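You operate a simulated robot arm through the tools that you are given. There is no shell and no other tool. Be economical: measure what you need, move in short steps, check, and stop when the job is done.

Carry out the task below with a simulated two-armed robot. There is one attempt and no reset: what you move stays moved.

Task
Fetch the tray from the orange bay and brush its die plate clean.
Fine: carry the tray with both hands and set it over the table's yellow disc; lay the plate in the cleaning block and swing the keep lever over, across its open side; use the small blue brush and leave it on the table. What is to be rubbed or washed off counts as gone when no trace of it is left.
Where things are to end (x, y in the base frame): steel tray with orange handles within 120 mm of [2250, 80].

The check looks at the end state, three seconds after you hand in, the way a careful person would. Anything else that was tipped, shoved, dropped, spilled or broken makes it a failure.

Robot
Two 7-joint arms with two-finger parallel grippers on one trunk, on a base that drives. Base frame: it is fixed to the floor where the robot stands at the start and does not move with it; the origin is under the middle of the robot, x ahead of it, y to its left, z up; the surface under the hand at the start is at about z = 450. Readings come in mm, degrees, newtons and seconds.
The left shoulder is at the start at [62, 198, 804], the right one opposite. With the tool pointing down near the work surface each hand reaches from about 220 to 700 mm from the robot's upright axis, wherever it stands, measured 20 degrees to its own side. Places, roughly: bed of the cleaning block [1700, 0, 800]; front of the packing table [2300, 100, 800]; green scouring pad [2000, 250, 750]; keep lever of the cleaning block [1600, -100, 800]; small blue brush [2500, 250, 750]; steel plate with the blue lug [1500, 0, 750]; steel tray with green handles [1750, 250, 500]. Payload 1.57 kg a hand.
The tool frame of a hand sits at the grasp point between the pads (the TCP): z along the fingers, y along the line on which they close. The tips reach 30 mm beyond it. The gripper opens to 110 mm. The fingers are 24 mm wide and 12 mm thick; the gripper's body (48 by 112 mm) begins 78 mm behind the TCP.
Orientation is told as [roll, pitch, yaw] about the base's x, y, z axes, in that order, counted from this pose: with the fingers straight down and closing along the base's y, the tool's x points along the base's -x, its y along +y and its z along -z.

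Tools
- The arms move only by the tool apply_moves. It takes "left_targets", "right_targets" or both (then of equal length, played together; a hand with none holds still); each is a list of rows, each a list of 7 numbers: the shift along the tool's x, y, z in mm, then the turn, a rotation vector about the tool's x, y, z in degrees, then the opening, from 0 (shut) to 1 (fully open). In form: [[x, y, z, wx, wy, wz, claw], ...]. A call has 1 to 12 rows; each row is the pose to reach, as a shift and turn from the pose commanded when the call began, along the tool's axes at that moment. Rows are played at 5 a second. More than 50 mm and 8.6 degrees between two rows, or a gripper value outside its range, and nothing of the call is played. A pose out of reach is approached as far as the arm can. The call stops where the force on the tool passes 70 N (or 10 N more than at its start, if that is more) or the arm is blocked; 0.2 s more then pass. Each finger travels about 72 mm/s and halts on what it meets, pressing with about 30 N; the grip force reading is that of the motor and also rises with nothing between the fingers. The clock runs only during rows and for 0.2 s after the last one: add rows that repeat a pose to give the fingers time. It gives the time, the measured TCP pose, the force on the tool (base axes), the opening and the grip force at its end, in the units of the frame above (readings bear some noise), with the torque about the TCP (base axes, N m) and any sound that the robot's microphone picked up.
- Cameras (640 x 400 px; columns grow to the right, rows downward): "scene" is now at [87.7, 22, 1368.7]; the picture's right is [0.35, -0.94, 0.00], its down [-0.86, -0.32, -0.40] and it looks along [0.38, 0.14, -0.91] (base axes); focal length 295 px, centre (320, 200). "left" rides on the left gripper at [70, -16, -141] in its tool frame; the picture's right is [0.23, 0.97, 0.00], its down [-0.85, 0.20, -0.48] and it looks along [-0.47, 0.11, 0.88] (tool axes); focal length 222 px, centre (320, 200). "right" rides on the right gripper at [70, 16, -141] in its tool frame; the picture's right is [-0.23, 0.97, 0.00], its down [-0.85, -0.20, -0.48] and it looks along [-0.47, -0.11, 0.88] (tool axes); focal length 222 px, centre (320, 200). There is no depth. A picture from a camera that has moved, and an enlarged one, comes with that camera's place and axes in the base frame and with its lens.
- grab_frame(camera): a new picture of that camera. It takes no simulated time.
- slide_trunk(by): slides the trunk up (or, below 0, down) by that many mm; the arms and the scene camera ride with it, the base frame stays. It gives what a move gives, with no picture.
- roll_base(legs): drives the robot by 1 to 6 legs, each [ahead, left, turn to the left] in mm, mm and degrees, along the robot's own axes; the way and the turn of a leg run together, so that a leg with both is an arc; at most 1500 mm and 180 degrees a leg. The arms and the cameras ride along, it lands a little off, and it stops where it bumps. It gives what a move gives.
- turn_head(pan, tilt): turns the head with the scene camera to pan (to the left, within 86 degrees either way) and tilt (down, from -29 to 69), counted from straight ahead of the robot. It gives what a move gives.
- close_up(camera, box): a new picture of the part [left, top, right, bottom] of that camera's present view, enlarged. It takes no simulated time.
- close_job(): hands the job in; it is judged then, once.

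Work in short steps. Places have to be worked out from the pictures, the camera data and where the tool is seen: move nearer, look again, correct. Check each grasp and each placing, and mend what went wrong. You have 120 turns and 108 pictures in all, those below and enlarged ones among them. Open the grippers and draw the arms clear of the work before you hand the job in, unless the task says otherwise; then end with one line.

The tools are called after ">>>" by a JSON object that holds its "api" and its "payload". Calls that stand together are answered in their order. apply_moves: Moves the arms, as the interface text tells. Its arguments: {"type":"object","properties":{"left_targets":{"type":"array","items":{"type":"array","items":{"type":"number"}}},"right_targets":{"type":"array","items":{"type":"array","items":{"type":"number"}}}},"required":[]} The other tools are called the same way: slide_trunk (by) slides the trunk up or down; roll_base (legs) drives the base; turn_head (pan, tilt) turns the head that bears the scene camera; grab_frame (camera) takes a picture; close_up (camera, box) takes an enlarged picture of a part of a camera's view; close_job () hands the job in.

At the start:

```text
clock: 0.0
left_eef_pos: [485.5, 325.6, 758.0]
left_ee_rot: [-0.1, 0.2, 0.0]
left_force: [0.1, -1.3, 0.2]
left_wrist_torque: [0.02, -0.03, -0.01]
left_gripper_width: 110.4
left_grip_force: 0.1
right_eef_pos: [375.3, -61.9, 805.4]
right_ee_rot: [0.0, 0.1, 0.0]
right_force: [0.0, -0.6, -0.1]
right_wrist_torque: [0.01, 0.0, 0.0]
right_gripper_width: 109.8
right_grip_force: 0.0
trunk travel left (down, up): [-400.0, 590.0]
robot x, y, heading: [2.0, 1.0, 0.3]
head pan, tilt: [20.3, 66.0]
```

scene: 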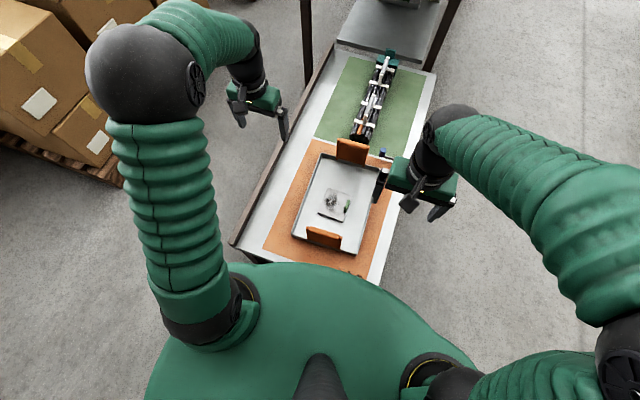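
right: 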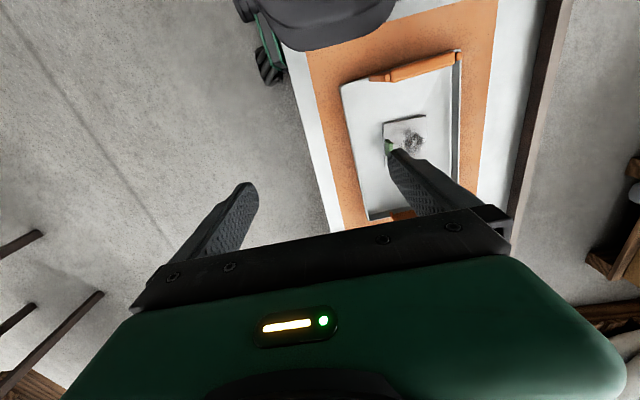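
left: 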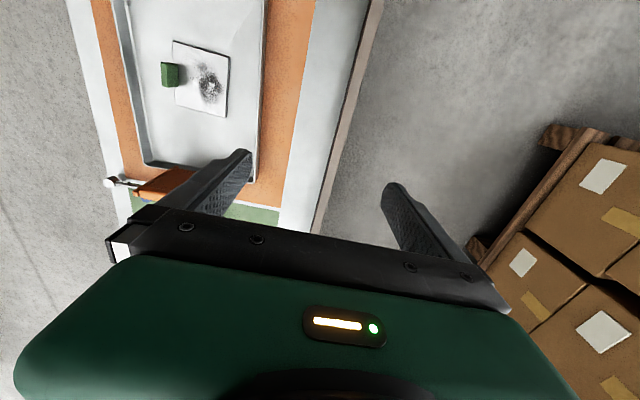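

I start by surveying the room: look ahead with the head for the packing table, and close up on the tray.

>>> {"api": "close_up", "payload": {"camera": "scene", "box": [220, 100, 460, 290]}}

>>> {"api": "turn_head", "payload": {"pan": 0, "tilt": 25}}

>>> {"api": "grab_frame", "payload": {"camera": "scene"}}

```text
2.11 times, centred on (340, 195) of scene
camera zoom: at [87.7, 22.0, 1368.7], right [0.35, -0.94, 0.0], down [-0.86, -0.32, -0.4], along [0.38, 0.14, -0.91], focal length 620 px, centre (278, 210)
```

zoom: 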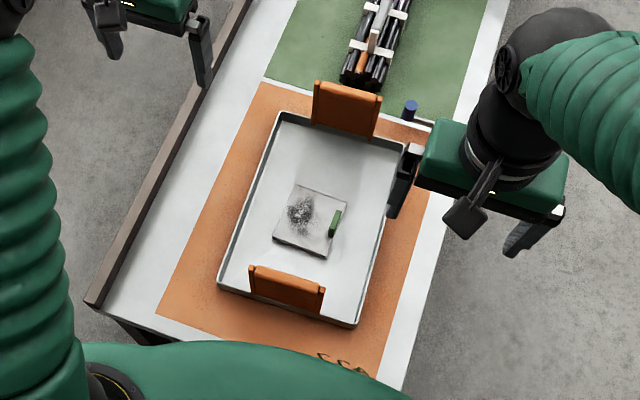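

```text
clock: 1.1
left_eef_pos: [485.1, 325.3, 758.3]
left_ee_rot: [0.0, 0.0, 0.1]
left_force: [0.0, 0.8, 0.3]
left_wrist_torque: [-0.06, 0.02, 0.01]
left_gripper_width: 110.1
left_grip_force: 0.0
right_eef_pos: [375.1, -61.3, 806.2]
right_ee_rot: [0.0, 0.1, 0.0]
right_force: [-0.1, -0.2, -0.4]
right_wrist_torque: [-0.05, 0.04, 0.01]
right_gripper_width: 110.1
right_grip_force: 0.0
trunk travel left (down, up): [-400.0, 590.0]
robot x, y, heading: [-1.6, -2.2, 0.1]
head pan, tilt: [0.0, 25.0]
```

```text
103 pictures are left
camera scene: at [124.2, 1.4, 1425.2], right [0.0, -1.0, 0.0], down [-0.43, 0.0, -0.91], along [0.91, 0.0, -0.43], focal length 295 px, centre (320, 200)
```

scene: 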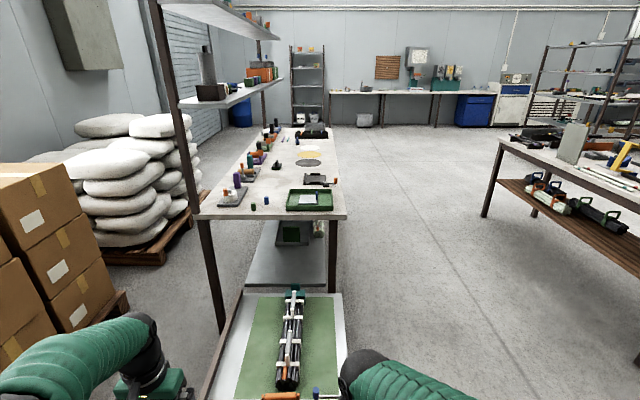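

Zoom in on the packing table to see the layout.

>>> {"api": "close_up", "payload": {"camera": "scene", "box": [190, 110, 360, 216]}}

>>> {"api": "close_up", "payload": {"camera": "scene", "box": [260, 130, 360, 192]}}

```text
3.76 times, centred on (275, 163) of scene
camera zoom: at [124.2, 1.4, 1425.2], right [0.0, -1.0, 0.0], down [-0.43, 0.0, -0.91], along [0.91, 0.0, -0.43], focal length 1110 px, centre (489, 339)
```

zoom: 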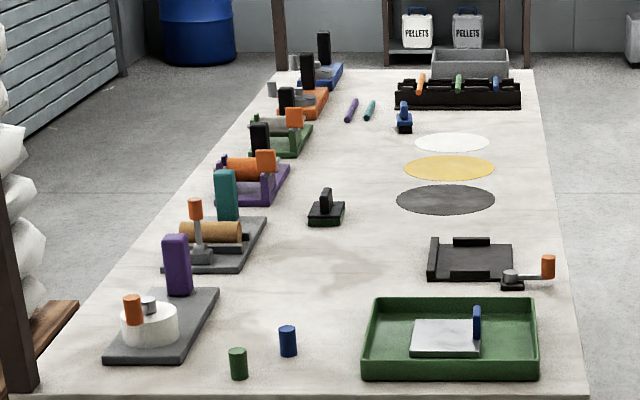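

```text
6.40 times, centred on (310, 161) of scene
camera zoom: at [124.2, 1.4, 1425.2], right [0.0, -1.0, 0.0], down [-0.43, 0.0, -0.91], along [0.91, 0.0, -0.43], focal length 1886 px, centre (384, 450)
```

zoom: 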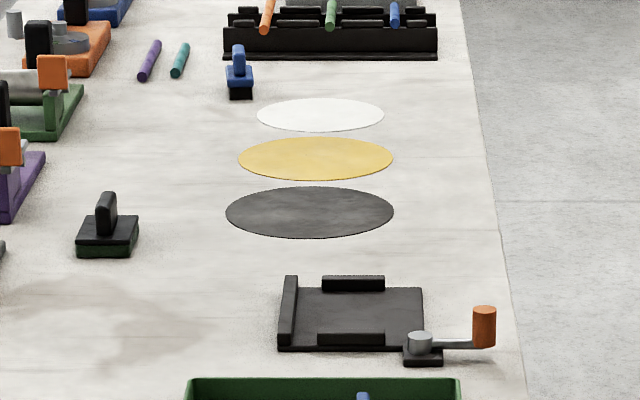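

The layout is clear. The tray's handles lie along x, so I would serve both tables from the right-hand aisle, facing +y. I check the floor on the right first.

>>> {"api": "turn_head", "payload": {"pan": -60, "tilt": 40}}

>>> {"api": "grab_frame", "payload": {"camera": "scene"}}

```text
clock: 2.4
left_eef_pos: [485.2, 323.9, 758.3]
left_ee_rot: [0.0, 0.0, 0.1]
left_force: [0.6, -0.3, 0.6]
left_wrist_torque: [0.02, -0.01, 0.0]
left_gripper_width: 109.9
left_grip_force: 0.0
right_eef_pos: [375.0, -61.2, 804.5]
right_ee_rot: [0.0, -0.1, 0.1]
right_force: [-0.3, 0.0, -0.4]
right_wrist_torque: [-0.02, 0.01, -0.01]
right_gripper_width: 110.1
right_grip_force: 0.0
trunk travel left (down, up): [-400.0, 590.0]
robot x, y, heading: [-1.8, -1.0, 0.2]
head pan, tilt: [-60.0, 40.0]
```

```text
100 pictures are left
camera scene: at [74.6, -72.3, 1402.1], right [-0.87, -0.5, 0.0], down [-0.32, 0.56, -0.77], along [0.38, -0.66, -0.64], focal length 295 px, centre (320, 200)
```

scene: 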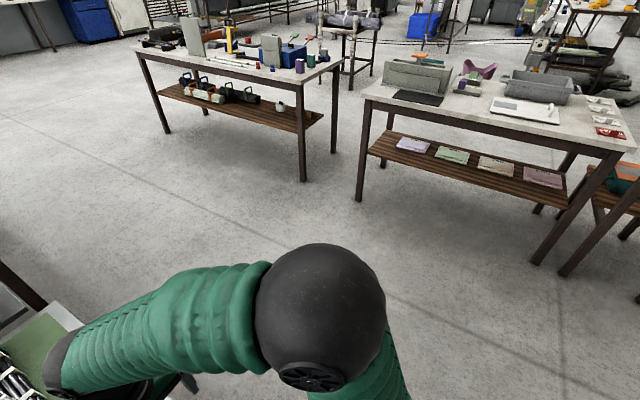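

The aisle is free to about y = -1600. I back off, strafe right, advance and turn to face the low table.

>>> {"api": "roll_base", "payload": {"legs": [[-350, 0, 0], [0, -800, 0], [850, 0, 0], [0, 0, 90]]}}

>>> {"api": "turn_head", "payload": {"pan": 0, "tilt": 45}}

>>> {"api": "grab_frame", "payload": {"camera": "scene"}}

```text
clock: 16.5
left_eef_pos: [180.1, -303.7, 758.5]
left_ee_rot: [0.0, 0.0, 91.9]
left_force: [-0.7, -0.4, -0.5]
left_wrist_torque: [-0.02, -0.02, -0.01]
left_gripper_width: 109.9
left_grip_force: 0.1
right_eef_pos: [569.1, -401.2, 804.7]
right_ee_rot: [-0.1, 0.0, 91.9]
right_force: [-0.7, -0.5, 0.1]
right_wrist_torque: [0.01, 0.0, 0.01]
right_gripper_width: 110.1
right_grip_force: 0.2
trunk travel left (down, up): [-400.0, 590.0]
robot x, y, heading: [522.2, -778.6, 91.9]
head pan, tilt: [-60.0, 40.0]
```

```text
clock: 17.8
left_eef_pos: [179.1, -304.4, 758.9]
left_ee_rot: [0.0, 0.0, 92.0]
left_force: [-0.2, 0.0, 0.2]
left_wrist_torque: [0.0, 0.01, 0.01]
left_gripper_width: 110.1
left_grip_force: 0.1
right_eef_pos: [568.6, -401.3, 806.1]
right_ee_rot: [0.1, 0.0, 91.8]
right_force: [0.7, 0.1, -0.1]
right_wrist_torque: [0.01, 0.01, 0.03]
right_gripper_width: 109.8
right_grip_force: 0.1
trunk travel left (down, up): [-400.0, 590.0]
robot x, y, heading: [518.5, -776.6, 91.8]
head pan, tilt: [0.0, 45.0]
```

```text
99 pictures are left
camera scene: at [514.8, -663.3, 1394.7], right [1.0, 0.03, 0.0], down [0.02, -0.71, -0.71], along [-0.02, 0.71, -0.71], focal length 295 px, centre (320, 200)
```

scene: 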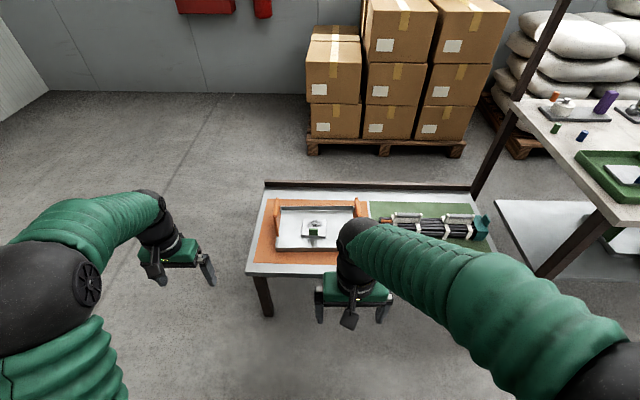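

Drive forward about 390 mm and straighten the heading, then look with head tilted down.

>>> {"api": "roll_base", "payload": {"legs": [[390, 0, -1.8]]}}

>>> {"api": "turn_head", "payload": {"pan": 0, "tilt": 60}}

>>> {"api": "close_up", "payload": {"camera": "scene", "box": [160, 60, 480, 260]}}

>>> {"api": "grab_frame", "payload": {"camera": "left"}}

```text
clock: 20.2
left_eef_pos: [190.1, 103.2, 758.6]
left_ee_rot: [0.0, 0.0, 89.9]
left_force: [0.0, 1.1, -0.3]
left_wrist_torque: [-0.03, -0.02, -0.01]
left_gripper_width: 109.9
left_grip_force: 0.1
right_eef_pos: [576.0, -7.2, 804.7]
right_ee_rot: [-0.1, 0.0, 89.9]
right_force: [0.4, 0.0, -0.5]
right_wrist_torque: [0.0, -0.03, 0.04]
right_gripper_width: 110.1
right_grip_force: 0.1
trunk travel left (down, up): [-400.0, 590.0]
robot x, y, heading: [514.3, -380.0, 90.2]
head pan, tilt: [0.0, 45.0]
```

```text
clock: 21.0
left_eef_pos: [190.3, 101.7, 759.5]
left_ee_rot: [-0.1, 0.0, 89.9]
left_force: [0.3, 1.0, 0.8]
left_wrist_torque: [-0.04, 0.04, -0.03]
left_gripper_width: 109.8
left_grip_force: 0.1
right_eef_pos: [576.6, -10.0, 805.5]
right_ee_rot: [-0.1, -0.2, 89.9]
right_force: [-1.0, -0.1, 0.0]
right_wrist_torque: [0.02, 0.01, 0.01]
right_gripper_width: 109.9
right_grip_force: 0.0
trunk travel left (down, up): [-400.0, 590.0]
robot x, y, heading: [513.9, -381.8, 89.9]
head pan, tilt: [0.0, 60.0]
```

```text
2.00 times, centred on (320, 160) of scene
camera zoom: at [512.6, -283.3, 1375.4], right [1.0, 0.0, 0.0], down [0.0, -0.87, -0.5], along [0.0, 0.5, -0.87], focal length 590 px, centre (320, 280)
```

zoom: 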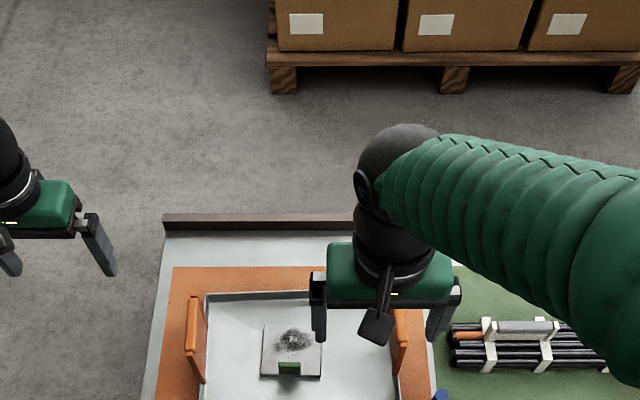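

```text
97 pictures are left
camera left: at [206.3, 31.6, 899.8], right [-0.97, -0.23, 0.0], down [-0.2, 0.85, 0.48], along [-0.11, 0.47, -0.88], focal length 222 px, centre (320, 200)
```

left: 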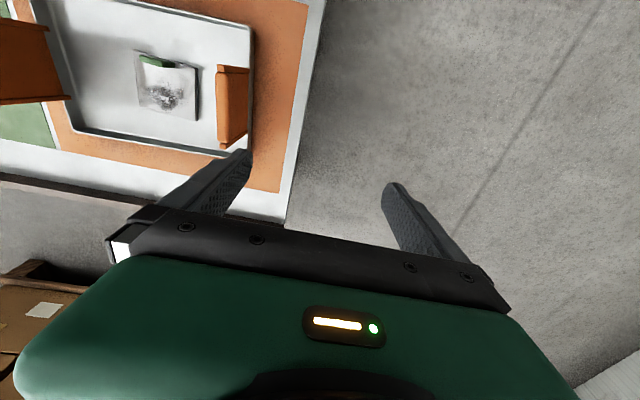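

The handles look like upright panels, about 90 mm wide, top near z≈600, at x≈320 and ≈632, y≈95. I bring both hands above them and look.

>>> {"api": "apply_moves", "payload": {"left_targets": [[2, -43, 0, 0, 0, 0, 1], [4, -86, 0, 0, 0, 0, 1], [7, -130, 0, 0, 0, 0, 1]], "right_targets": [[-35, -19, 0, 0, 0, 0, 1], [-70, -38, 0, 0, 0, 0, 1], [-105, -56, 0, 0, 0, 0, 1]]}}

>>> {"api": "grab_frame", "payload": {"camera": "left"}}

>>> {"api": "grab_frame", "payload": {"camera": "right"}}

>>> {"api": "close_up", "payload": {"camera": "scene", "box": [160, 120, 480, 320]}}

```text
clock: 21.8
left_eef_pos: [322.6, 92.4, 759.8]
left_ee_rot: [0.1, 0.0, 89.9]
left_force: [0.5, -0.2, 0.6]
left_wrist_torque: [-0.01, -0.01, 0.0]
left_gripper_width: 109.8
left_grip_force: 0.0
right_eef_pos: [634.1, 97.9, 803.6]
right_ee_rot: [0.1, -0.1, 89.8]
right_force: [0.0, 0.0, 0.1]
right_wrist_torque: [-0.01, 0.02, -0.01]
right_gripper_width: 110.0
right_grip_force: 0.1
trunk travel left (down, up): [-400.0, 590.0]
robot x, y, heading: [513.3, -385.6, 89.9]
head pan, tilt: [0.0, 60.0]
```

```text
96 pictures are left
camera left: at [338.5, 23.3, 900.6], right [-0.97, -0.23, 0.0], down [-0.2, 0.86, 0.48], along [-0.11, 0.47, -0.88], focal length 222 px, centre (320, 200)
```

left: 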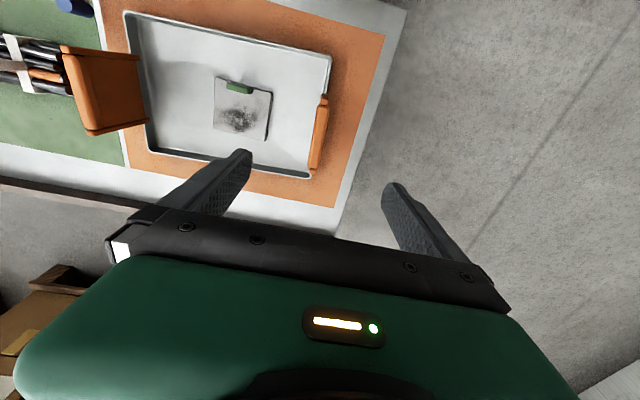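

```text
95 pictures are left
camera right: at [618.7, 27.8, 945.9], right [-0.97, 0.23, 0.0], down [0.2, 0.85, 0.48], along [0.11, 0.47, -0.88], focal length 222 px, centre (320, 200)
```

right: 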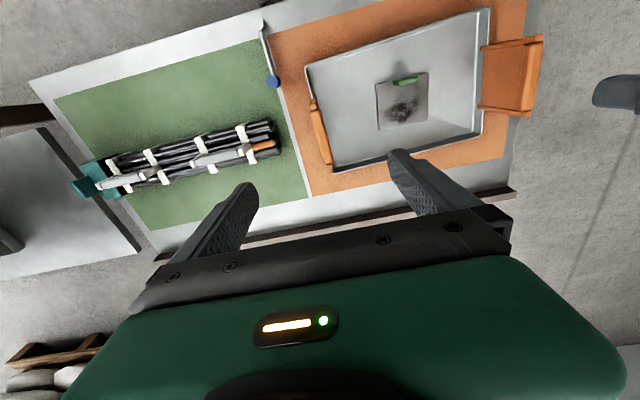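

```text
2.00 times, centred on (320, 220) of scene
camera zoom: at [515.3, -281.2, 1375.1], right [1.0, 0.0, 0.0], down [0.0, -0.87, -0.5], along [0.0, 0.5, -0.87], focal length 590 px, centre (320, 160)
```

zoom: 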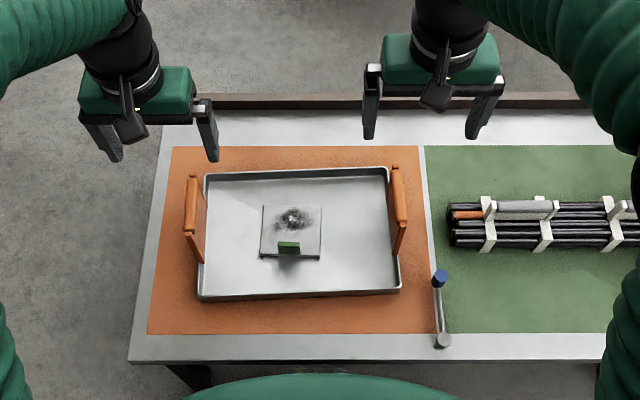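

The tray spans x 326–635, y −14–204, yaw ≈ +2.6°; handle bars at (325, 89) and (633, 103), top ≈ z 600. I descend to just above the handles and check the centring.

>>> {"api": "apply_moves", "payload": {"left_targets": [[3, -2, 40, 0, 0, -2.6, 1], [3, -2, 80, 0, 0, -2.6, 1], [3, -2, 110, 0, 0, -2.6, 1], [3, -2, 115, 0, 0, -2.6, 1]], "right_targets": [[-5, 1, 45, 0, 0, -2.6, 1], [-5, 1, 90, 0, 0, -2.6, 1], [-5, 1, 135, 0, 0, -2.6, 1], [-5, 1, 160, 0, 0, -2.6, 1]]}}

>>> {"api": "grab_frame", "payload": {"camera": "left"}}

>>> {"api": "grab_frame", "payload": {"camera": "right"}}

>>> {"api": "close_up", "payload": {"camera": "scene", "box": [160, 120, 480, 320]}}

```text
clock: 22.8
left_eef_pos: [322.9, 92.6, 643.9]
left_ee_rot: [0.0, -0.1, 92.5]
left_force: [0.0, -0.5, 0.4]
left_wrist_torque: [0.0, 0.0, 0.0]
left_gripper_width: 110.0
left_grip_force: 0.0
right_eef_pos: [632.4, 102.0, 646.0]
right_ee_rot: [0.0, 0.0, 92.5]
right_force: [-0.7, 0.1, -0.3]
right_wrist_torque: [-0.02, -0.01, 0.0]
right_gripper_width: 110.2
right_grip_force: 0.1
trunk travel left (down, up): [-400.0, 590.0]
robot x, y, heading: [512.8, -381.7, 89.9]
head pan, tilt: [0.0, 60.0]
```

```text
93 pictures are left
camera left: at [341.2, 23.0, 785.1], right [-0.96, -0.27, 0.0], down [-0.24, 0.84, 0.48], along [-0.13, 0.46, -0.88], focal length 222 px, centre (320, 200)
```

left: 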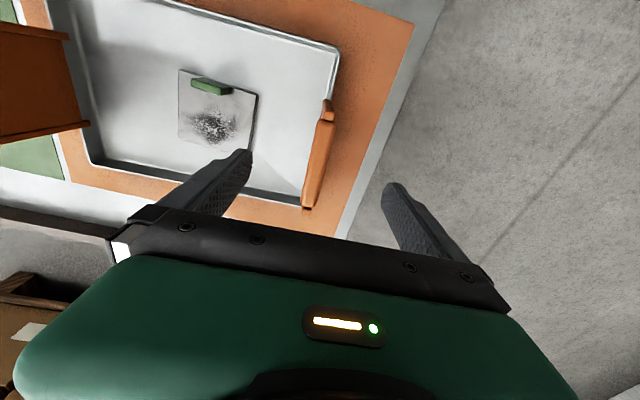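

```text
92 pictures are left
camera right: at [619.2, 30.8, 787.1], right [-0.98, 0.19, 0.0], down [0.16, 0.86, 0.48], along [0.09, 0.47, -0.88], focal length 222 px, centre (320, 200)
```

right: 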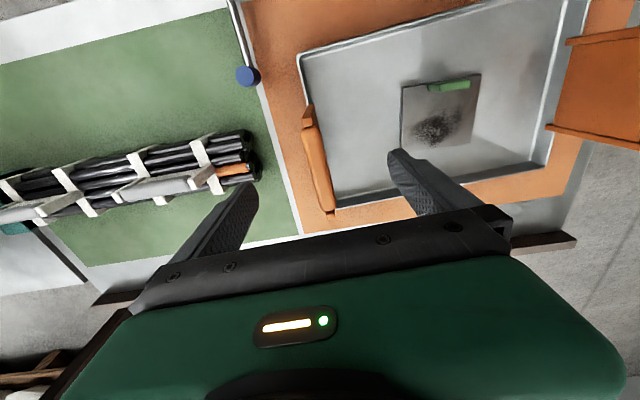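

```text
2.00 times, centred on (320, 220) of scene
camera zoom: at [513.4, -282.1, 1375.3], right [1.0, 0.0, 0.0], down [0.0, -0.87, -0.5], along [0.0, 0.5, -0.87], focal length 590 px, centre (320, 160)
```

zoom: 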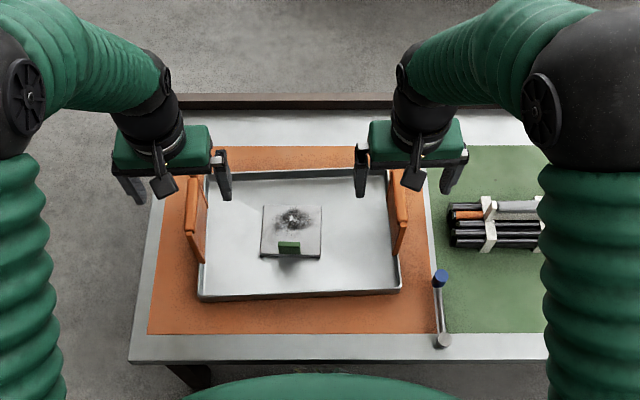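

Both bars sit centred between the fingertips. I descend 62 mm to straddle the handles (TCP ≈ 582).

>>> {"api": "apply_moves", "payload": {"left_targets": [[0, 0, 30, 0, 0, 0, 1], [0, 0, 62, 0, 0, 0, 1], [0, 0, 62, 0, 0, 0, 1]], "right_targets": [[0, 0, 30, 0, 0, 0, 1], [0, 0, 64, 0, 0, 0, 1], [0, 0, 64, 0, 0, 0, 1]]}}

>>> {"api": "grab_frame", "payload": {"camera": "left"}}

>>> {"api": "close_up", "payload": {"camera": "scene", "box": [200, 150, 440, 300]}}

```text
clock: 23.6
left_eef_pos: [321.8, 91.3, 581.8]
left_ee_rot: [0.0, -0.1, 92.5]
left_force: [-0.2, 0.1, -0.2]
left_wrist_torque: [0.0, 0.0, -0.02]
left_gripper_width: 109.9
left_grip_force: 0.1
right_eef_pos: [631.2, 100.9, 582.7]
right_ee_rot: [-0.1, -0.2, 92.5]
right_force: [-0.6, 0.3, -0.2]
right_wrist_torque: [-0.01, 0.0, 0.01]
right_gripper_width: 109.9
right_grip_force: 0.0
trunk travel left (down, up): [-400.0, 590.0]
robot x, y, heading: [515.1, -382.1, 89.8]
head pan, tilt: [0.0, 60.0]
```

```text
90 pictures are left
camera left: at [340.1, 22.7, 722.8], right [-0.96, -0.27, 0.0], down [-0.24, 0.84, 0.48], along [-0.13, 0.46, -0.88], focal length 222 px, centre (320, 200)
```

left: 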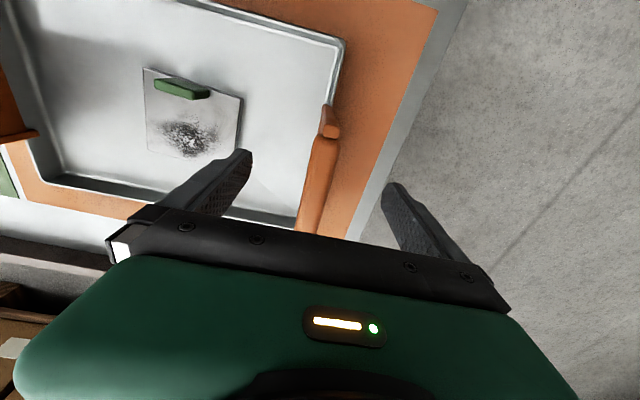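

```text
2.67 times, centred on (320, 225) of scene
camera zoom: at [513.4, -282.8, 1375.3], right [1.0, 0.0, 0.0], down [0.0, -0.87, -0.5], along [0.0, 0.5, -0.87], focal length 786 px, centre (320, 133)
```

zoom: 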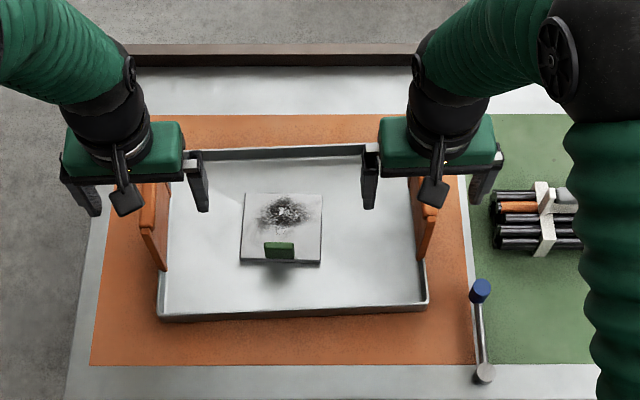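

Handles lie between the fingers in both views. I close both grippers gently in place and read the widths.

>>> {"api": "apply_moves", "payload": {"left_targets": [[0, 0, 0, 0, 0, 0, 0], [0, 0, 0, 0, 0, 0, 0], [0, 0, 0, 0, 0, 0, 0], [0, 0, 0, 0, 0, 0, 0], [0, 0, 0, 0, 0, 0, 0], [0, 0, 0, 0, 0, 0, 0]], "right_targets": [[0, 0, 0, 0, 0, 0, 0], [0, 0, 0, 0, 0, 0, 0], [0, 0, 0, 0, 0, 0, 0], [0, 0, 0, 0, 0, 0, 0], [0, 0, 0, 0, 0, 0, 0], [0, 0, 0, 0, 0, 0, 0]]}}

>>> {"api": "close_up", "payload": {"camera": "scene", "box": [200, 150, 440, 300]}}

```text
clock: 25.0
left_eef_pos: [322.2, 92.7, 581.7]
left_ee_rot: [0.0, -0.1, 92.4]
left_force: [2.6, -0.2, -0.5]
left_wrist_torque: [0.05, 0.01, 0.02]
left_gripper_width: 17.7
left_grip_force: 29.7
right_eef_pos: [631.3, 99.2, 582.8]
right_ee_rot: [0.0, -0.1, 92.5]
right_force: [-0.3, -0.7, -0.1]
right_wrist_torque: [-0.05, -0.03, 0.0]
right_gripper_width: 17.7
right_grip_force: 30.2
trunk travel left (down, up): [-400.0, 590.0]
robot x, y, heading: [515.1, -380.1, 90.0]
head pan, tilt: [0.0, 60.0]
```

```text
2.67 times, centred on (320, 225) of scene
camera zoom: at [513.6, -281.9, 1375.2], right [1.0, 0.0, 0.0], down [0.0, -0.87, -0.5], along [0.0, 0.5, -0.87], focal length 786 px, centre (320, 133)
```

zoom: 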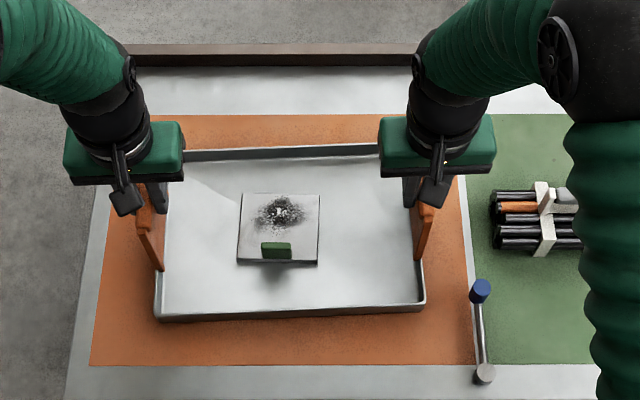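

Both hands hold 17.7 mm bars. I lift with the trunk a little and check forces.

>>> {"api": "slide_trunk", "payload": {"by": 60}}

>>> {"api": "grab_frame", "payload": {"camera": "scene"}}

```text
clock: 26.0
left_eef_pos: [320.1, 92.4, 641.8]
left_ee_rot: [0.0, 0.0, 92.5]
left_force: [1.9, -0.1, -3.8]
left_wrist_torque: [-0.02, 0.03, 0.1]
left_gripper_width: 18.1
left_grip_force: 29.9
right_eef_pos: [631.6, 100.5, 642.6]
right_ee_rot: [0.0, 0.1, 92.5]
right_force: [-2.1, -0.5, -4.4]
right_wrist_torque: [0.0, 0.06, 0.06]
right_gripper_width: 18.1
right_grip_force: 30.1
trunk travel left (down, up): [-460.0, 530.0]
robot x, y, heading: [515.8, -385.5, 90.1]
head pan, tilt: [0.0, 60.0]
```

```text
87 pictures are left
camera scene: at [513.2, -280.4, 1435.0], right [1.0, 0.0, 0.0], down [0.0, -0.87, -0.5], along [0.0, 0.5, -0.87], focal length 295 px, centre (320, 200)
```

scene: 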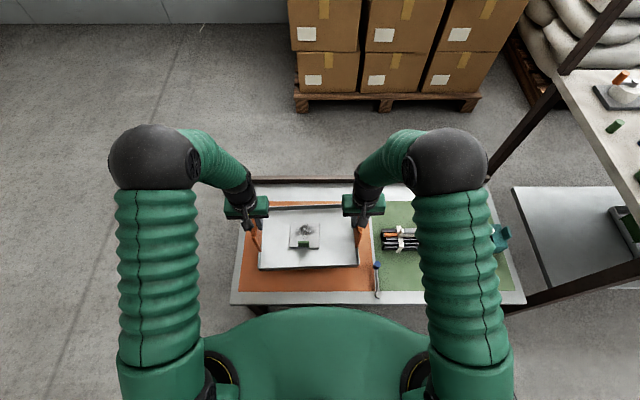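

Tray is off the table (~0.85 kg total). Raise well above table height, back into the aisle and strafe to x ≈ 2288.

>>> {"api": "slide_trunk", "payload": {"by": 380}}

>>> {"api": "roll_base", "payload": {"legs": [[-450, 0, 0], [0, -900, 0], [0, -870, 0]]}}

>>> {"api": "turn_head", "payload": {"pan": 0, "tilt": 48}}

>>> {"api": "grab_frame", "payload": {"camera": "scene"}}

```text
clock: 29.7
left_eef_pos: [320.8, 92.6, 1021.7]
left_ee_rot: [0.1, 0.0, 92.6]
left_force: [5.4, 0.2, -3.6]
left_wrist_torque: [-0.01, 0.03, 0.11]
left_gripper_width: 17.9
left_grip_force: 30.1
right_eef_pos: [629.8, 101.7, 1021.7]
right_ee_rot: [0.0, 0.0, 92.5]
right_force: [-4.4, -0.4, -4.2]
right_wrist_torque: [0.01, 0.02, 0.11]
right_gripper_width: 17.8
right_grip_force: 30.3
trunk travel left (down, up): [-840.0, 150.0]
robot x, y, heading: [513.5, -380.7, 89.7]
head pan, tilt: [0.0, 60.0]
```

```text
clock: 41.0
left_eef_pos: [2080.5, -334.0, 1021.2]
left_ee_rot: [-0.3, 0.0, 94.6]
left_force: [7.4, 0.6, -4.2]
left_wrist_torque: [0.07, 0.08, 0.05]
left_gripper_width: 18.0
left_grip_force: 30.4
right_eef_pos: [2390.0, -313.5, 1022.4]
right_ee_rot: [-0.3, 0.0, 94.6]
right_force: [-7.6, -0.5, -4.4]
right_wrist_torque: [-0.16, -0.06, 0.02]
right_gripper_width: 17.9
right_grip_force: 30.3
trunk travel left (down, up): [-840.0, 150.0]
robot x, y, heading: [2293.5, -805.8, 91.5]
head pan, tilt: [0.0, 60.0]
```

```text
clock: 41.7
left_eef_pos: [2083.7, -336.3, 1022.8]
left_ee_rot: [0.0, -0.1, 94.7]
left_force: [-0.2, -0.1, -3.9]
left_wrist_torque: [0.02, -0.1, 0.04]
left_gripper_width: 17.9
left_grip_force: 29.6
right_eef_pos: [2393.0, -316.3, 1022.7]
right_ee_rot: [0.0, -0.1, 94.6]
right_force: [-0.9, 0.1, -4.5]
right_wrist_torque: [-0.09, -0.09, 0.0]
right_gripper_width: 17.9
right_grip_force: 30.4
trunk travel left (down, up): [-840.0, 150.0]
robot x, y, heading: [2296.1, -802.9, 92.1]
head pan, tilt: [0.0, 48.0]
```

```text
86 pictures are left
camera scene: at [2288.8, -686.7, 1830.2], right [1.0, 0.03, 0.0], down [0.03, -0.75, -0.67], along [-0.02, 0.67, -0.75], focal length 295 px, centre (320, 200)
```

scene: 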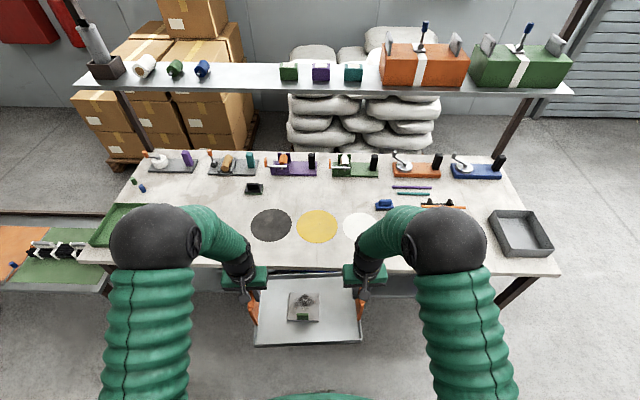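

Yellow disc computes to ≈(2253, 81) for a table height near 800. I advance 405 mm with a slight right turn so the tray centre lands over the disc.

>>> {"api": "roll_base", "payload": {"legs": [[405, 25, -4]]}}

>>> {"api": "grab_frame", "payload": {"camera": "scene"}}

>>> {"api": "grab_frame", "payload": {"camera": "left"}}

```text
clock: 44.2
left_eef_pos: [2095.3, 82.0, 1023.9]
left_ee_rot: [0.0, -0.3, 90.4]
left_force: [0.5, 0.2, -4.3]
left_wrist_torque: [0.05, 0.15, 0.05]
left_gripper_width: 17.8
left_grip_force: 29.8
right_eef_pos: [2405.3, 78.3, 1024.8]
right_ee_rot: [0.1, -0.3, 90.4]
right_force: [0.9, -0.4, -3.5]
right_wrist_torque: [-0.13, 0.02, 0.04]
right_gripper_width: 17.7
right_grip_force: 29.8
trunk travel left (down, up): [-840.0, 150.0]
robot x, y, heading: [2270.1, -395.2, 87.8]
head pan, tilt: [0.0, 48.0]
```

```text
85 pictures are left
camera scene: at [2275.0, -285.7, 1830.6], right [1.0, -0.04, 0.0], down [-0.03, -0.74, -0.67], along [0.03, 0.67, -0.74], focal length 295 px, centre (320, 200)
```

scene: 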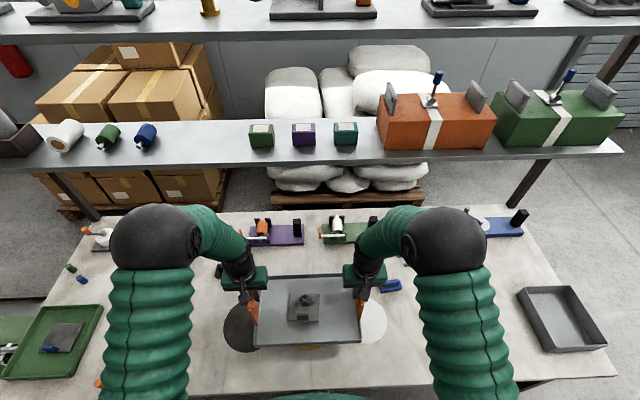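

```text
84 pictures are left
camera left: at [2112.1, 11.3, 1164.2], right [-0.97, -0.23, 0.0], down [-0.21, 0.85, 0.48], along [-0.11, 0.47, -0.88], focal length 222 px, centre (320, 200)
```

left: 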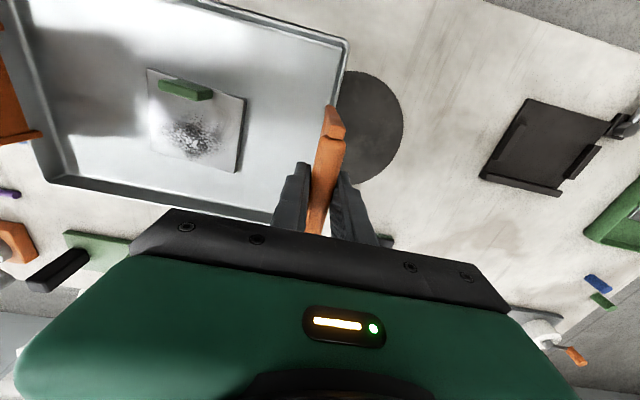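

Tray centre is at (2250, 80). Lower with the trunk, in steps, watching the force.

>>> {"api": "slide_trunk", "payload": {"by": -75}}

>>> {"api": "slide_trunk", "payload": {"by": -15}}

>>> {"api": "grab_frame", "payload": {"camera": "scene"}}

```text
clock: 45.4
left_eef_pos: [2094.0, 81.7, 949.6]
left_ee_rot: [0.0, -0.2, 90.4]
left_force: [-0.1, 0.0, -3.5]
left_wrist_torque: [-0.12, -0.04, 0.03]
left_gripper_width: 17.9
left_grip_force: 30.0
right_eef_pos: [2404.8, 78.3, 949.3]
right_ee_rot: [0.0, -0.3, 90.4]
right_force: [0.4, 0.3, -3.7]
right_wrist_torque: [0.09, -0.01, 0.02]
right_gripper_width: 17.8
right_grip_force: 30.5
trunk travel left (down, up): [-765.0, 225.0]
robot x, y, heading: [2271.2, -398.7, 87.5]
head pan, tilt: [0.0, 48.0]
```

```text
clock: 46.0
left_eef_pos: [2095.1, 81.4, 933.3]
left_ee_rot: [0.1, -0.4, 90.4]
left_force: [0.3, 0.2, -4.1]
left_wrist_torque: [-0.12, -0.05, 0.07]
left_gripper_width: 18.1
left_grip_force: 30.0
right_eef_pos: [2404.9, 78.7, 934.6]
right_ee_rot: [-0.1, -0.2, 90.3]
right_force: [0.2, -0.5, -4.4]
right_wrist_torque: [0.04, -0.04, 0.05]
right_gripper_width: 18.1
right_grip_force: 30.6
trunk travel left (down, up): [-750.0, 240.0]
robot x, y, heading: [2269.3, -397.2, 87.9]
head pan, tilt: [0.0, 48.0]
```

```text
83 pictures are left
camera scene: at [2273.9, -281.5, 1740.3], right [1.0, -0.04, 0.0], down [-0.03, -0.74, -0.67], along [0.03, 0.67, -0.75], focal length 295 px, centre (320, 200)
```

scene: 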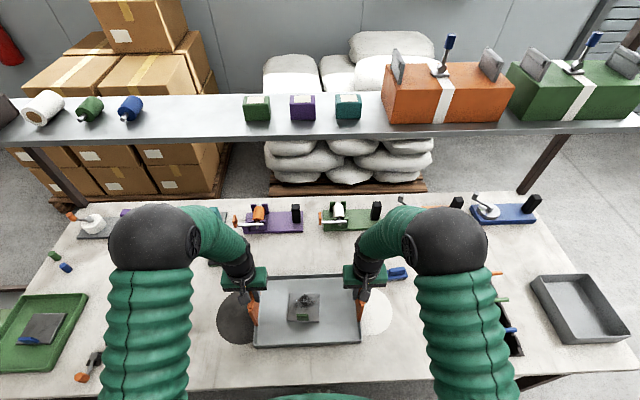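

Still carrying the weight; continue down in small steps.

>>> {"api": "slide_trunk", "payload": {"by": -12}}

>>> {"api": "slide_trunk", "payload": {"by": -10}}

>>> {"api": "slide_trunk", "payload": {"by": -10}}

```text
clock: 46.6
left_eef_pos: [2095.9, 79.3, 924.2]
left_ee_rot: [0.0, -0.6, 90.5]
left_force: [-2.4, 0.6, 22.3]
left_wrist_torque: [0.17, 0.21, 0.04]
left_gripper_width: 17.7
left_grip_force: 30.1
right_eef_pos: [2405.0, 76.8, 925.3]
right_ee_rot: [0.1, -0.5, 90.4]
right_force: [0.6, 0.8, 22.9]
right_wrist_torque: [0.11, 0.02, 0.01]
right_gripper_width: 17.8
right_grip_force: 29.7
trunk travel left (down, up): [-738.0, 252.0]
robot x, y, heading: [2273.0, -397.9, 87.9]
head pan, tilt: [0.0, 48.0]
```

```text
clock: 47.2
left_eef_pos: [2094.6, 77.4, 913.4]
left_ee_rot: [0.0, -0.3, 90.5]
left_force: [-1.8, 0.1, 19.0]
left_wrist_torque: [-0.14, -0.03, 0.04]
left_gripper_width: 17.7
left_grip_force: 30.1
right_eef_pos: [2405.5, 75.3, 913.4]
right_ee_rot: [0.0, -0.3, 90.4]
right_force: [-0.2, -1.2, 20.0]
right_wrist_torque: [-0.2, 0.06, 0.02]
right_gripper_width: 17.7
right_grip_force: 30.0
trunk travel left (down, up): [-728.0, 262.0]
robot x, y, heading: [2269.8, -397.5, 87.8]
head pan, tilt: [0.0, 48.0]
```

```text
clock: 47.8
left_eef_pos: [2095.6, 76.2, 903.9]
left_ee_rot: [0.0, -0.6, 90.3]
left_force: [-1.4, -3.5, 23.2]
left_wrist_torque: [0.51, 0.11, -0.01]
left_gripper_width: 17.8
left_grip_force: 30.1
right_eef_pos: [2406.2, 74.1, 904.8]
right_ee_rot: [0.1, -0.3, 90.4]
right_force: [0.1, -1.4, 19.8]
right_wrist_torque: [0.1, 0.03, -0.06]
right_gripper_width: 18.0
right_grip_force: 29.2
trunk travel left (down, up): [-718.0, 272.0]
robot x, y, heading: [2271.4, -398.9, 87.8]
head pan, tilt: [0.0, 48.0]
```

The tray has been on the table since TCP ≈ 925 (table ≈ 795); the fingers merely slid down the handles a bit. I release and raise both hands.

>>> {"api": "apply_moves", "payload": {"left_targets": [[0, 0, 0, 0, 0, 0, 0.3], [0, 0, 0, 0, 0, 0, 0.7], [0, 0, 0, 0, 0, 0, 0.7], [0, 0, 0, 0, 0, 0, 0.7], [0, 0, -40, 0, 0, 0, 0.7], [0, 0, -85, 0, 0, 0, 0.7], [0, 0, -130, 0, 0, 0, 0.7]], "right_targets": [[0, 0, 0, 0, 0, 0, 0.3], [0, 0, 0, 0, 0, 0, 0.7], [0, 0, 0, 0, 0, 0, 0.7], [0, 0, 0, 0, 0, 0, 0.7], [0, 0, -40, 0, 0, 0, 0.7], [0, 0, -85, 0, 0, 0, 0.7], [0, 0, -130, 0, 0, 0, 0.7]]}}

>>> {"api": "grab_frame", "payload": {"camera": "left"}}

>>> {"api": "close_up", "payload": {"camera": "scene", "box": [200, 240, 440, 390]}}

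```text
clock: 49.4
left_eef_pos: [2095.0, 77.2, 1031.4]
left_ee_rot: [-0.1, -0.3, 90.4]
left_force: [1.4, -0.6, 0.4]
left_wrist_torque: [0.01, 0.0, -0.03]
left_gripper_width: 76.8
left_grip_force: 0.0
right_eef_pos: [2403.8, 78.8, 1033.4]
right_ee_rot: [0.0, -0.3, 90.4]
right_force: [0.9, -1.3, 0.6]
right_wrist_torque: [0.0, 0.0, 0.01]
right_gripper_width: 77.0
right_grip_force: 0.1
trunk travel left (down, up): [-718.0, 272.0]
robot x, y, heading: [2269.4, -395.1, 87.6]
head pan, tilt: [0.0, 48.0]
```

```text
82 pictures are left
camera left: at [2110.9, 7.1, 1170.9], right [-0.97, -0.23, 0.0], down [-0.21, 0.85, 0.48], along [-0.11, 0.47, -0.88], focal length 222 px, centre (320, 200)
```

left: 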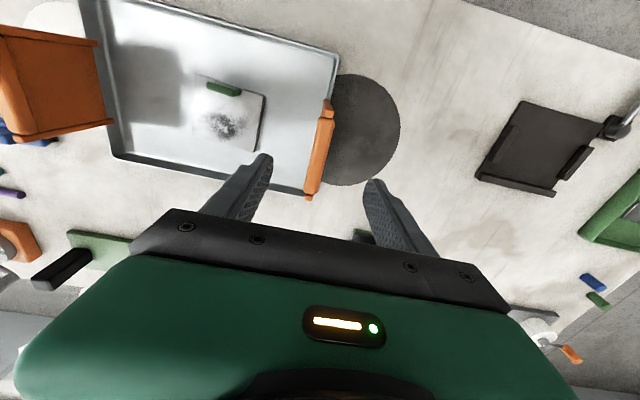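

```text
2.67 times, centred on (320, 315) of scene
camera zoom: at [2274.3, -286.2, 1708.5], right [1.0, -0.04, 0.0], down [-0.03, -0.74, -0.67], along [0.03, 0.67, -0.74], focal length 786 px, centre (320, -107)
```

zoom: 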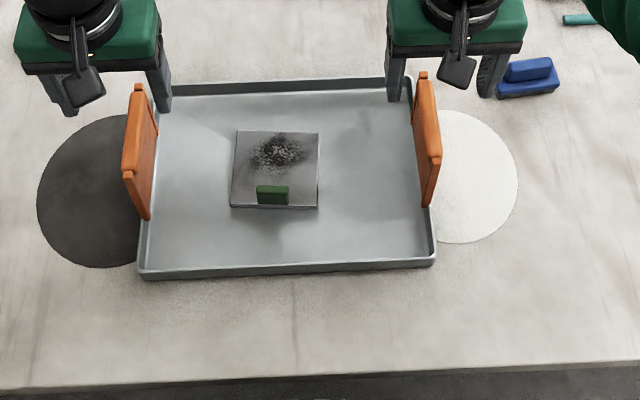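

The tray sits well on the yellow disc. The plate is ≈100×90 mm centred (2240, 96), with the green lug near (2237, 59) on its −y edge, thin along y. I move the right arm aside and bring the left hand, turned to close along y, above the lug.

>>> {"api": "apply_moves", "payload": {"left_targets": [[2, -13, 0, 0, 0, 8.2, 0.7], [4, -26, 0, 0, 0, 16.4, 0.7], [5, -39, 0, 0, 0, 24.6, 0.7], [7, -52, 0, 0, 0, 32.8, 0.7], [9, -65, 0, 0, 0, 41, 0.7], [10, -78, 0, 0, 0, 49.2, 0.7], [12, -91, 0, 0, 0, 57.4, 0.7], [14, -104, 0, 0, 0, 65.6, 0.7], [15, -117, 0, 0, 0, 73.8, 0.7], [17, -130, 0, 0, 0, 82, 0.7], [18, -142, 0, 0, 0, 90.2, 0.7]], "right_targets": [[0, -25, 0, 0, 0, 0, 0.7], [0, -50, 0, 0, 0, 0, 0.7], [0, -75, 0, 0, 0, 0, 0.7], [0, -100, 0, 0, 0, 0, 0.7], [0, -125, 0, 0, 0, 0, 0.7], [0, -150, 0, 0, 0, 0, 0.7], [0, -150, 0, 0, 0, 0, 0.7], [0, -150, 0, 0, 0, 0, 0.7], [0, -150, 0, 0, 0, 0, 0.7], [0, -150, 0, 0, 0, 0, 0.7], [0, -150, 0, 0, 0, 0, 0.7]]}}

>>> {"api": "grab_frame", "payload": {"camera": "left"}}

>>> {"api": "grab_frame", "payload": {"camera": "scene"}}

```text
clock: 51.8
left_eef_pos: [2238.3, 64.5, 1031.4]
left_ee_rot: [0.4, 0.1, 0.0]
left_force: [-0.2, -0.5, -0.6]
left_wrist_torque: [0.01, 0.0, 0.0]
left_gripper_width: 76.8
left_grip_force: 0.0
right_eef_pos: [2557.1, 80.2, 1033.1]
right_ee_rot: [0.0, -0.3, 90.4]
right_force: [-0.4, -0.7, 1.2]
right_wrist_torque: [-0.02, 0.0, -0.01]
right_gripper_width: 76.9
right_grip_force: 0.1
trunk travel left (down, up): [-718.0, 272.0]
robot x, y, heading: [2273.6, -396.9, 87.6]
head pan, tilt: [0.0, 48.0]
```

```text
80 pictures are left
camera left: at [2168.6, 46.9, 1172.2], right [-0.23, 0.97, 0.0], down [0.86, 0.2, 0.48], along [0.46, 0.11, -0.88], focal length 222 px, centre (320, 200)
```

left: 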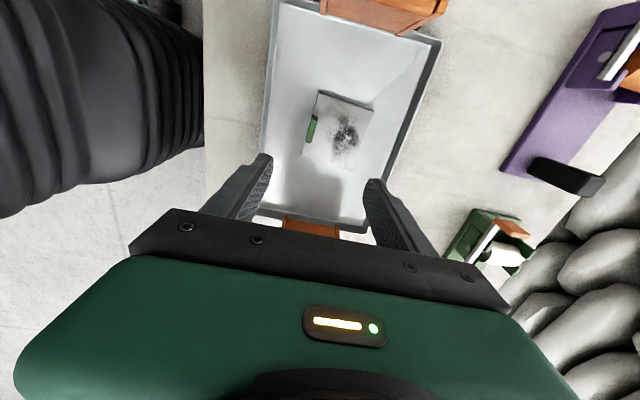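

```text
79 pictures are left
camera scene: at [2276.1, -283.5, 1708.5], right [1.0, -0.04, 0.0], down [-0.03, -0.74, -0.67], along [0.03, 0.67, -0.74], focal length 295 px, centre (320, 200)
```

scene: 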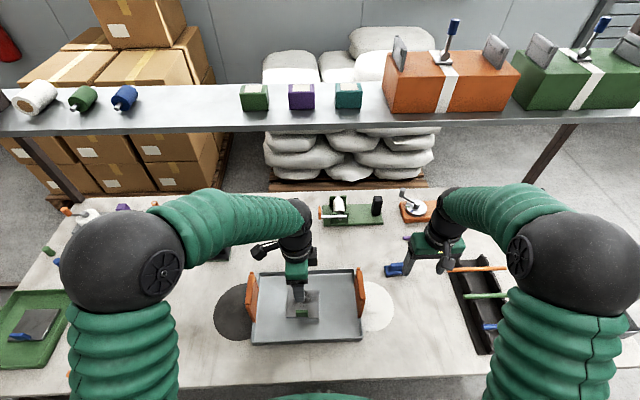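

Lug now reads ≈(2233, 48). I descend to z ≈ 920 over it and look closer.

>>> {"api": "apply_moves", "payload": {"left_targets": [[3, -6, 40, 0, 0, 0, 0.7], [5, -12, 80, 0, 0, 0, 0.7], [5, -14, 112, 0, 0, 0, 0.7]]}}

>>> {"api": "grab_frame", "payload": {"camera": "left"}}

>>> {"api": "close_up", "payload": {"camera": "scene", "box": [240, 255, 380, 345]}}

```text
clock: 52.6
left_eef_pos: [2233.8, 50.0, 918.5]
left_ee_rot: [0.4, 0.1, 0.2]
left_force: [-0.2, 0.8, -0.5]
left_wrist_torque: [0.0, -0.01, 0.01]
left_gripper_width: 76.9
left_grip_force: 0.1
right_eef_pos: [2556.5, 80.0, 1034.0]
right_ee_rot: [0.2, -0.2, 90.4]
right_force: [-0.2, 0.7, -0.1]
right_wrist_torque: [0.02, 0.0, 0.03]
right_gripper_width: 77.0
right_grip_force: 0.1
trunk travel left (down, up): [-718.0, 272.0]
robot x, y, heading: [2272.8, -396.9, 87.9]
head pan, tilt: [0.0, 48.0]
```

```text
78 pictures are left
camera left: at [2164.1, 32.8, 1060.6], right [-0.23, 0.97, 0.01], down [0.85, 0.2, 0.48], along [0.46, 0.11, -0.88], focal length 222 px, centre (320, 200)
```

left: 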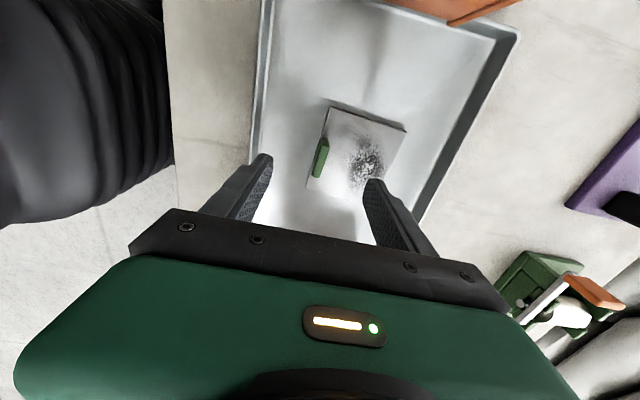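

```text
4.44 times, centred on (310, 300) of scene
camera zoom: at [2276.2, -282.8, 1708.5], right [1.0, -0.04, 0.0], down [-0.03, -0.74, -0.67], along [0.03, 0.67, -0.75], focal length 1310 px, centre (364, -244)
```

zoom: 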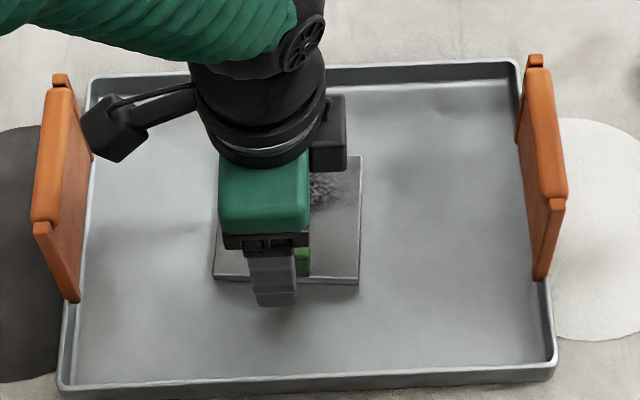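

Lug centre ≈ (2237, 50). Narrow the gripper and descend to TCP ≈ 852, then check.

>>> {"api": "apply_moves", "payload": {"left_targets": [[-3, 0, 30, 0, 0, 0, 0.45], [-3, 0, 55, 0, 0, 0, 0.45], [-3, 0, 66, 0, 0, 0, 0.45], [-3, 0, 66, 0, 0, 0, 0.45]]}}

>>> {"api": "grab_frame", "payload": {"camera": "left"}}

>>> {"api": "turn_head", "payload": {"pan": 0, "tilt": 66}}

>>> {"api": "close_up", "payload": {"camera": "scene", "box": [240, 140, 380, 230]}}

```text
clock: 53.6
left_eef_pos: [2237.0, 51.3, 853.2]
left_ee_rot: [0.2, 0.0, 0.2]
left_force: [-0.5, 0.1, 0.5]
left_wrist_torque: [0.01, -0.02, -0.01]
left_gripper_width: 49.4
left_grip_force: 0.1
right_eef_pos: [2557.1, 79.4, 1034.7]
right_ee_rot: [0.0, -0.2, 90.4]
right_force: [0.1, 1.0, 0.3]
right_wrist_torque: [-0.02, 0.0, 0.04]
right_gripper_width: 77.1
right_grip_force: 0.0
trunk travel left (down, up): [-718.0, 272.0]
robot x, y, heading: [2272.8, -395.2, 87.7]
head pan, tilt: [0.0, 48.0]
```

```text
76 pictures are left
camera left: at [2166.5, 33.4, 994.4], right [-0.23, 0.97, 0.01], down [0.85, 0.2, 0.48], along [0.47, 0.11, -0.88], focal length 222 px, centre (320, 200)
```

left: 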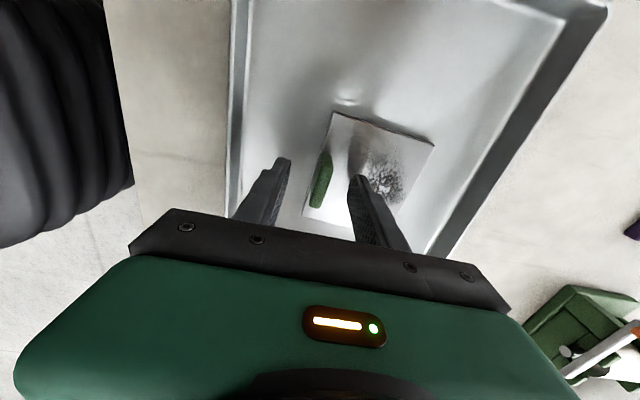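

```text
clock: 54.4
left_eef_pos: [2237.0, 49.8, 854.6]
left_ee_rot: [0.4, 0.0, 0.2]
left_force: [0.3, -0.9, 0.0]
left_wrist_torque: [-0.01, 0.01, -0.04]
left_gripper_width: 49.3
left_grip_force: 0.1
right_eef_pos: [2557.0, 79.9, 1034.7]
right_ee_rot: [-0.1, -0.3, 90.4]
right_force: [-0.4, 0.6, 1.0]
right_wrist_torque: [-0.02, -0.02, 0.0]
right_gripper_width: 76.8
right_grip_force: 0.1
trunk travel left (down, up): [-718.0, 272.0]
robot x, y, heading: [2272.9, -396.3, 87.9]
head pan, tilt: [0.0, 66.0]
```

```text
4.44 times, centred on (310, 185) of scene
camera zoom: at [2275.2, -302.7, 1686.7], right [1.0, -0.04, 0.0], down [-0.04, -0.91, -0.41], along [0.01, 0.4, -0.91], focal length 1310 px, centre (364, 267)
```

zoom: 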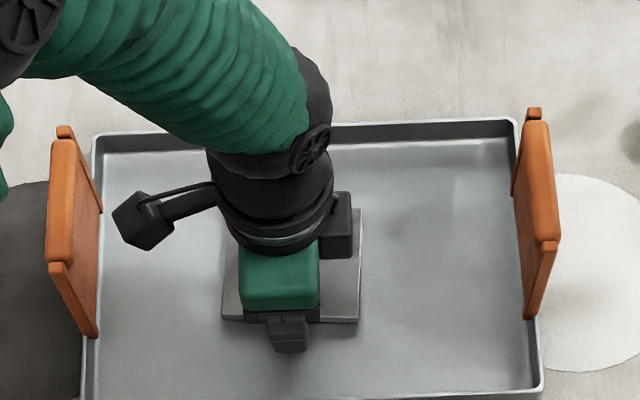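

The lug is centred between the tips. Go 9 mm lower and close on it.

>>> {"api": "apply_moves", "payload": {"left_targets": [[0, 0, 5, 0, 0, 0, 0.45], [0, 0, 9, 0, 0, 0, 0.45], [0, 0, 9, 0, 0, 0, 0.2], [0, 0, 9, 0, 0, 0, 0], [0, 0, 9, 0, 0, 0, 0], [0, 0, 9, 0, 0, 0, 0]]}}

>>> {"api": "close_up", "payload": {"camera": "left", "box": [220, 80, 460, 230]}}

```text
clock: 55.8
left_eef_pos: [2236.5, 52.0, 844.6]
left_ee_rot: [0.3, 0.0, 0.2]
left_force: [-0.1, -0.6, 0.2]
left_wrist_torque: [-0.12, -0.02, 0.02]
left_gripper_width: 10.0
left_grip_force: 27.2
right_eef_pos: [2557.8, 80.1, 1034.4]
right_ee_rot: [0.1, -0.3, 90.3]
right_force: [-0.2, 0.5, -0.9]
right_wrist_torque: [-0.01, 0.01, -0.03]
right_gripper_width: 76.8
right_grip_force: 0.0
trunk travel left (down, up): [-718.0, 272.0]
robot x, y, heading: [2271.6, -394.6, 87.9]
head pan, tilt: [0.0, 66.0]
```

```text
2.67 times, centred on (340, 155) of left
camera zoom: at [2166.3, 33.3, 985.4], right [-0.23, 0.97, 0.0], down [0.85, 0.2, 0.48], along [0.47, 0.11, -0.88], focal length 592 px, centre (267, 320)
```

zoom: 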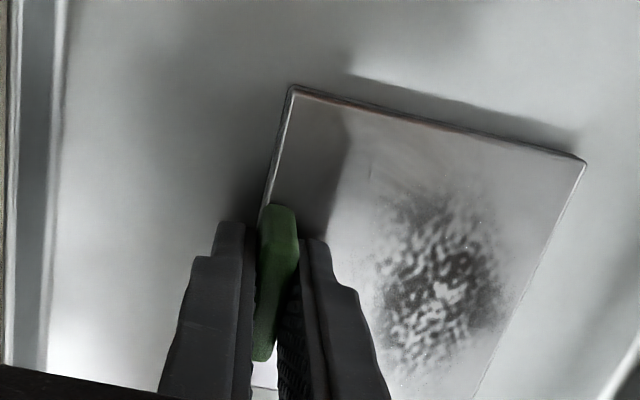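

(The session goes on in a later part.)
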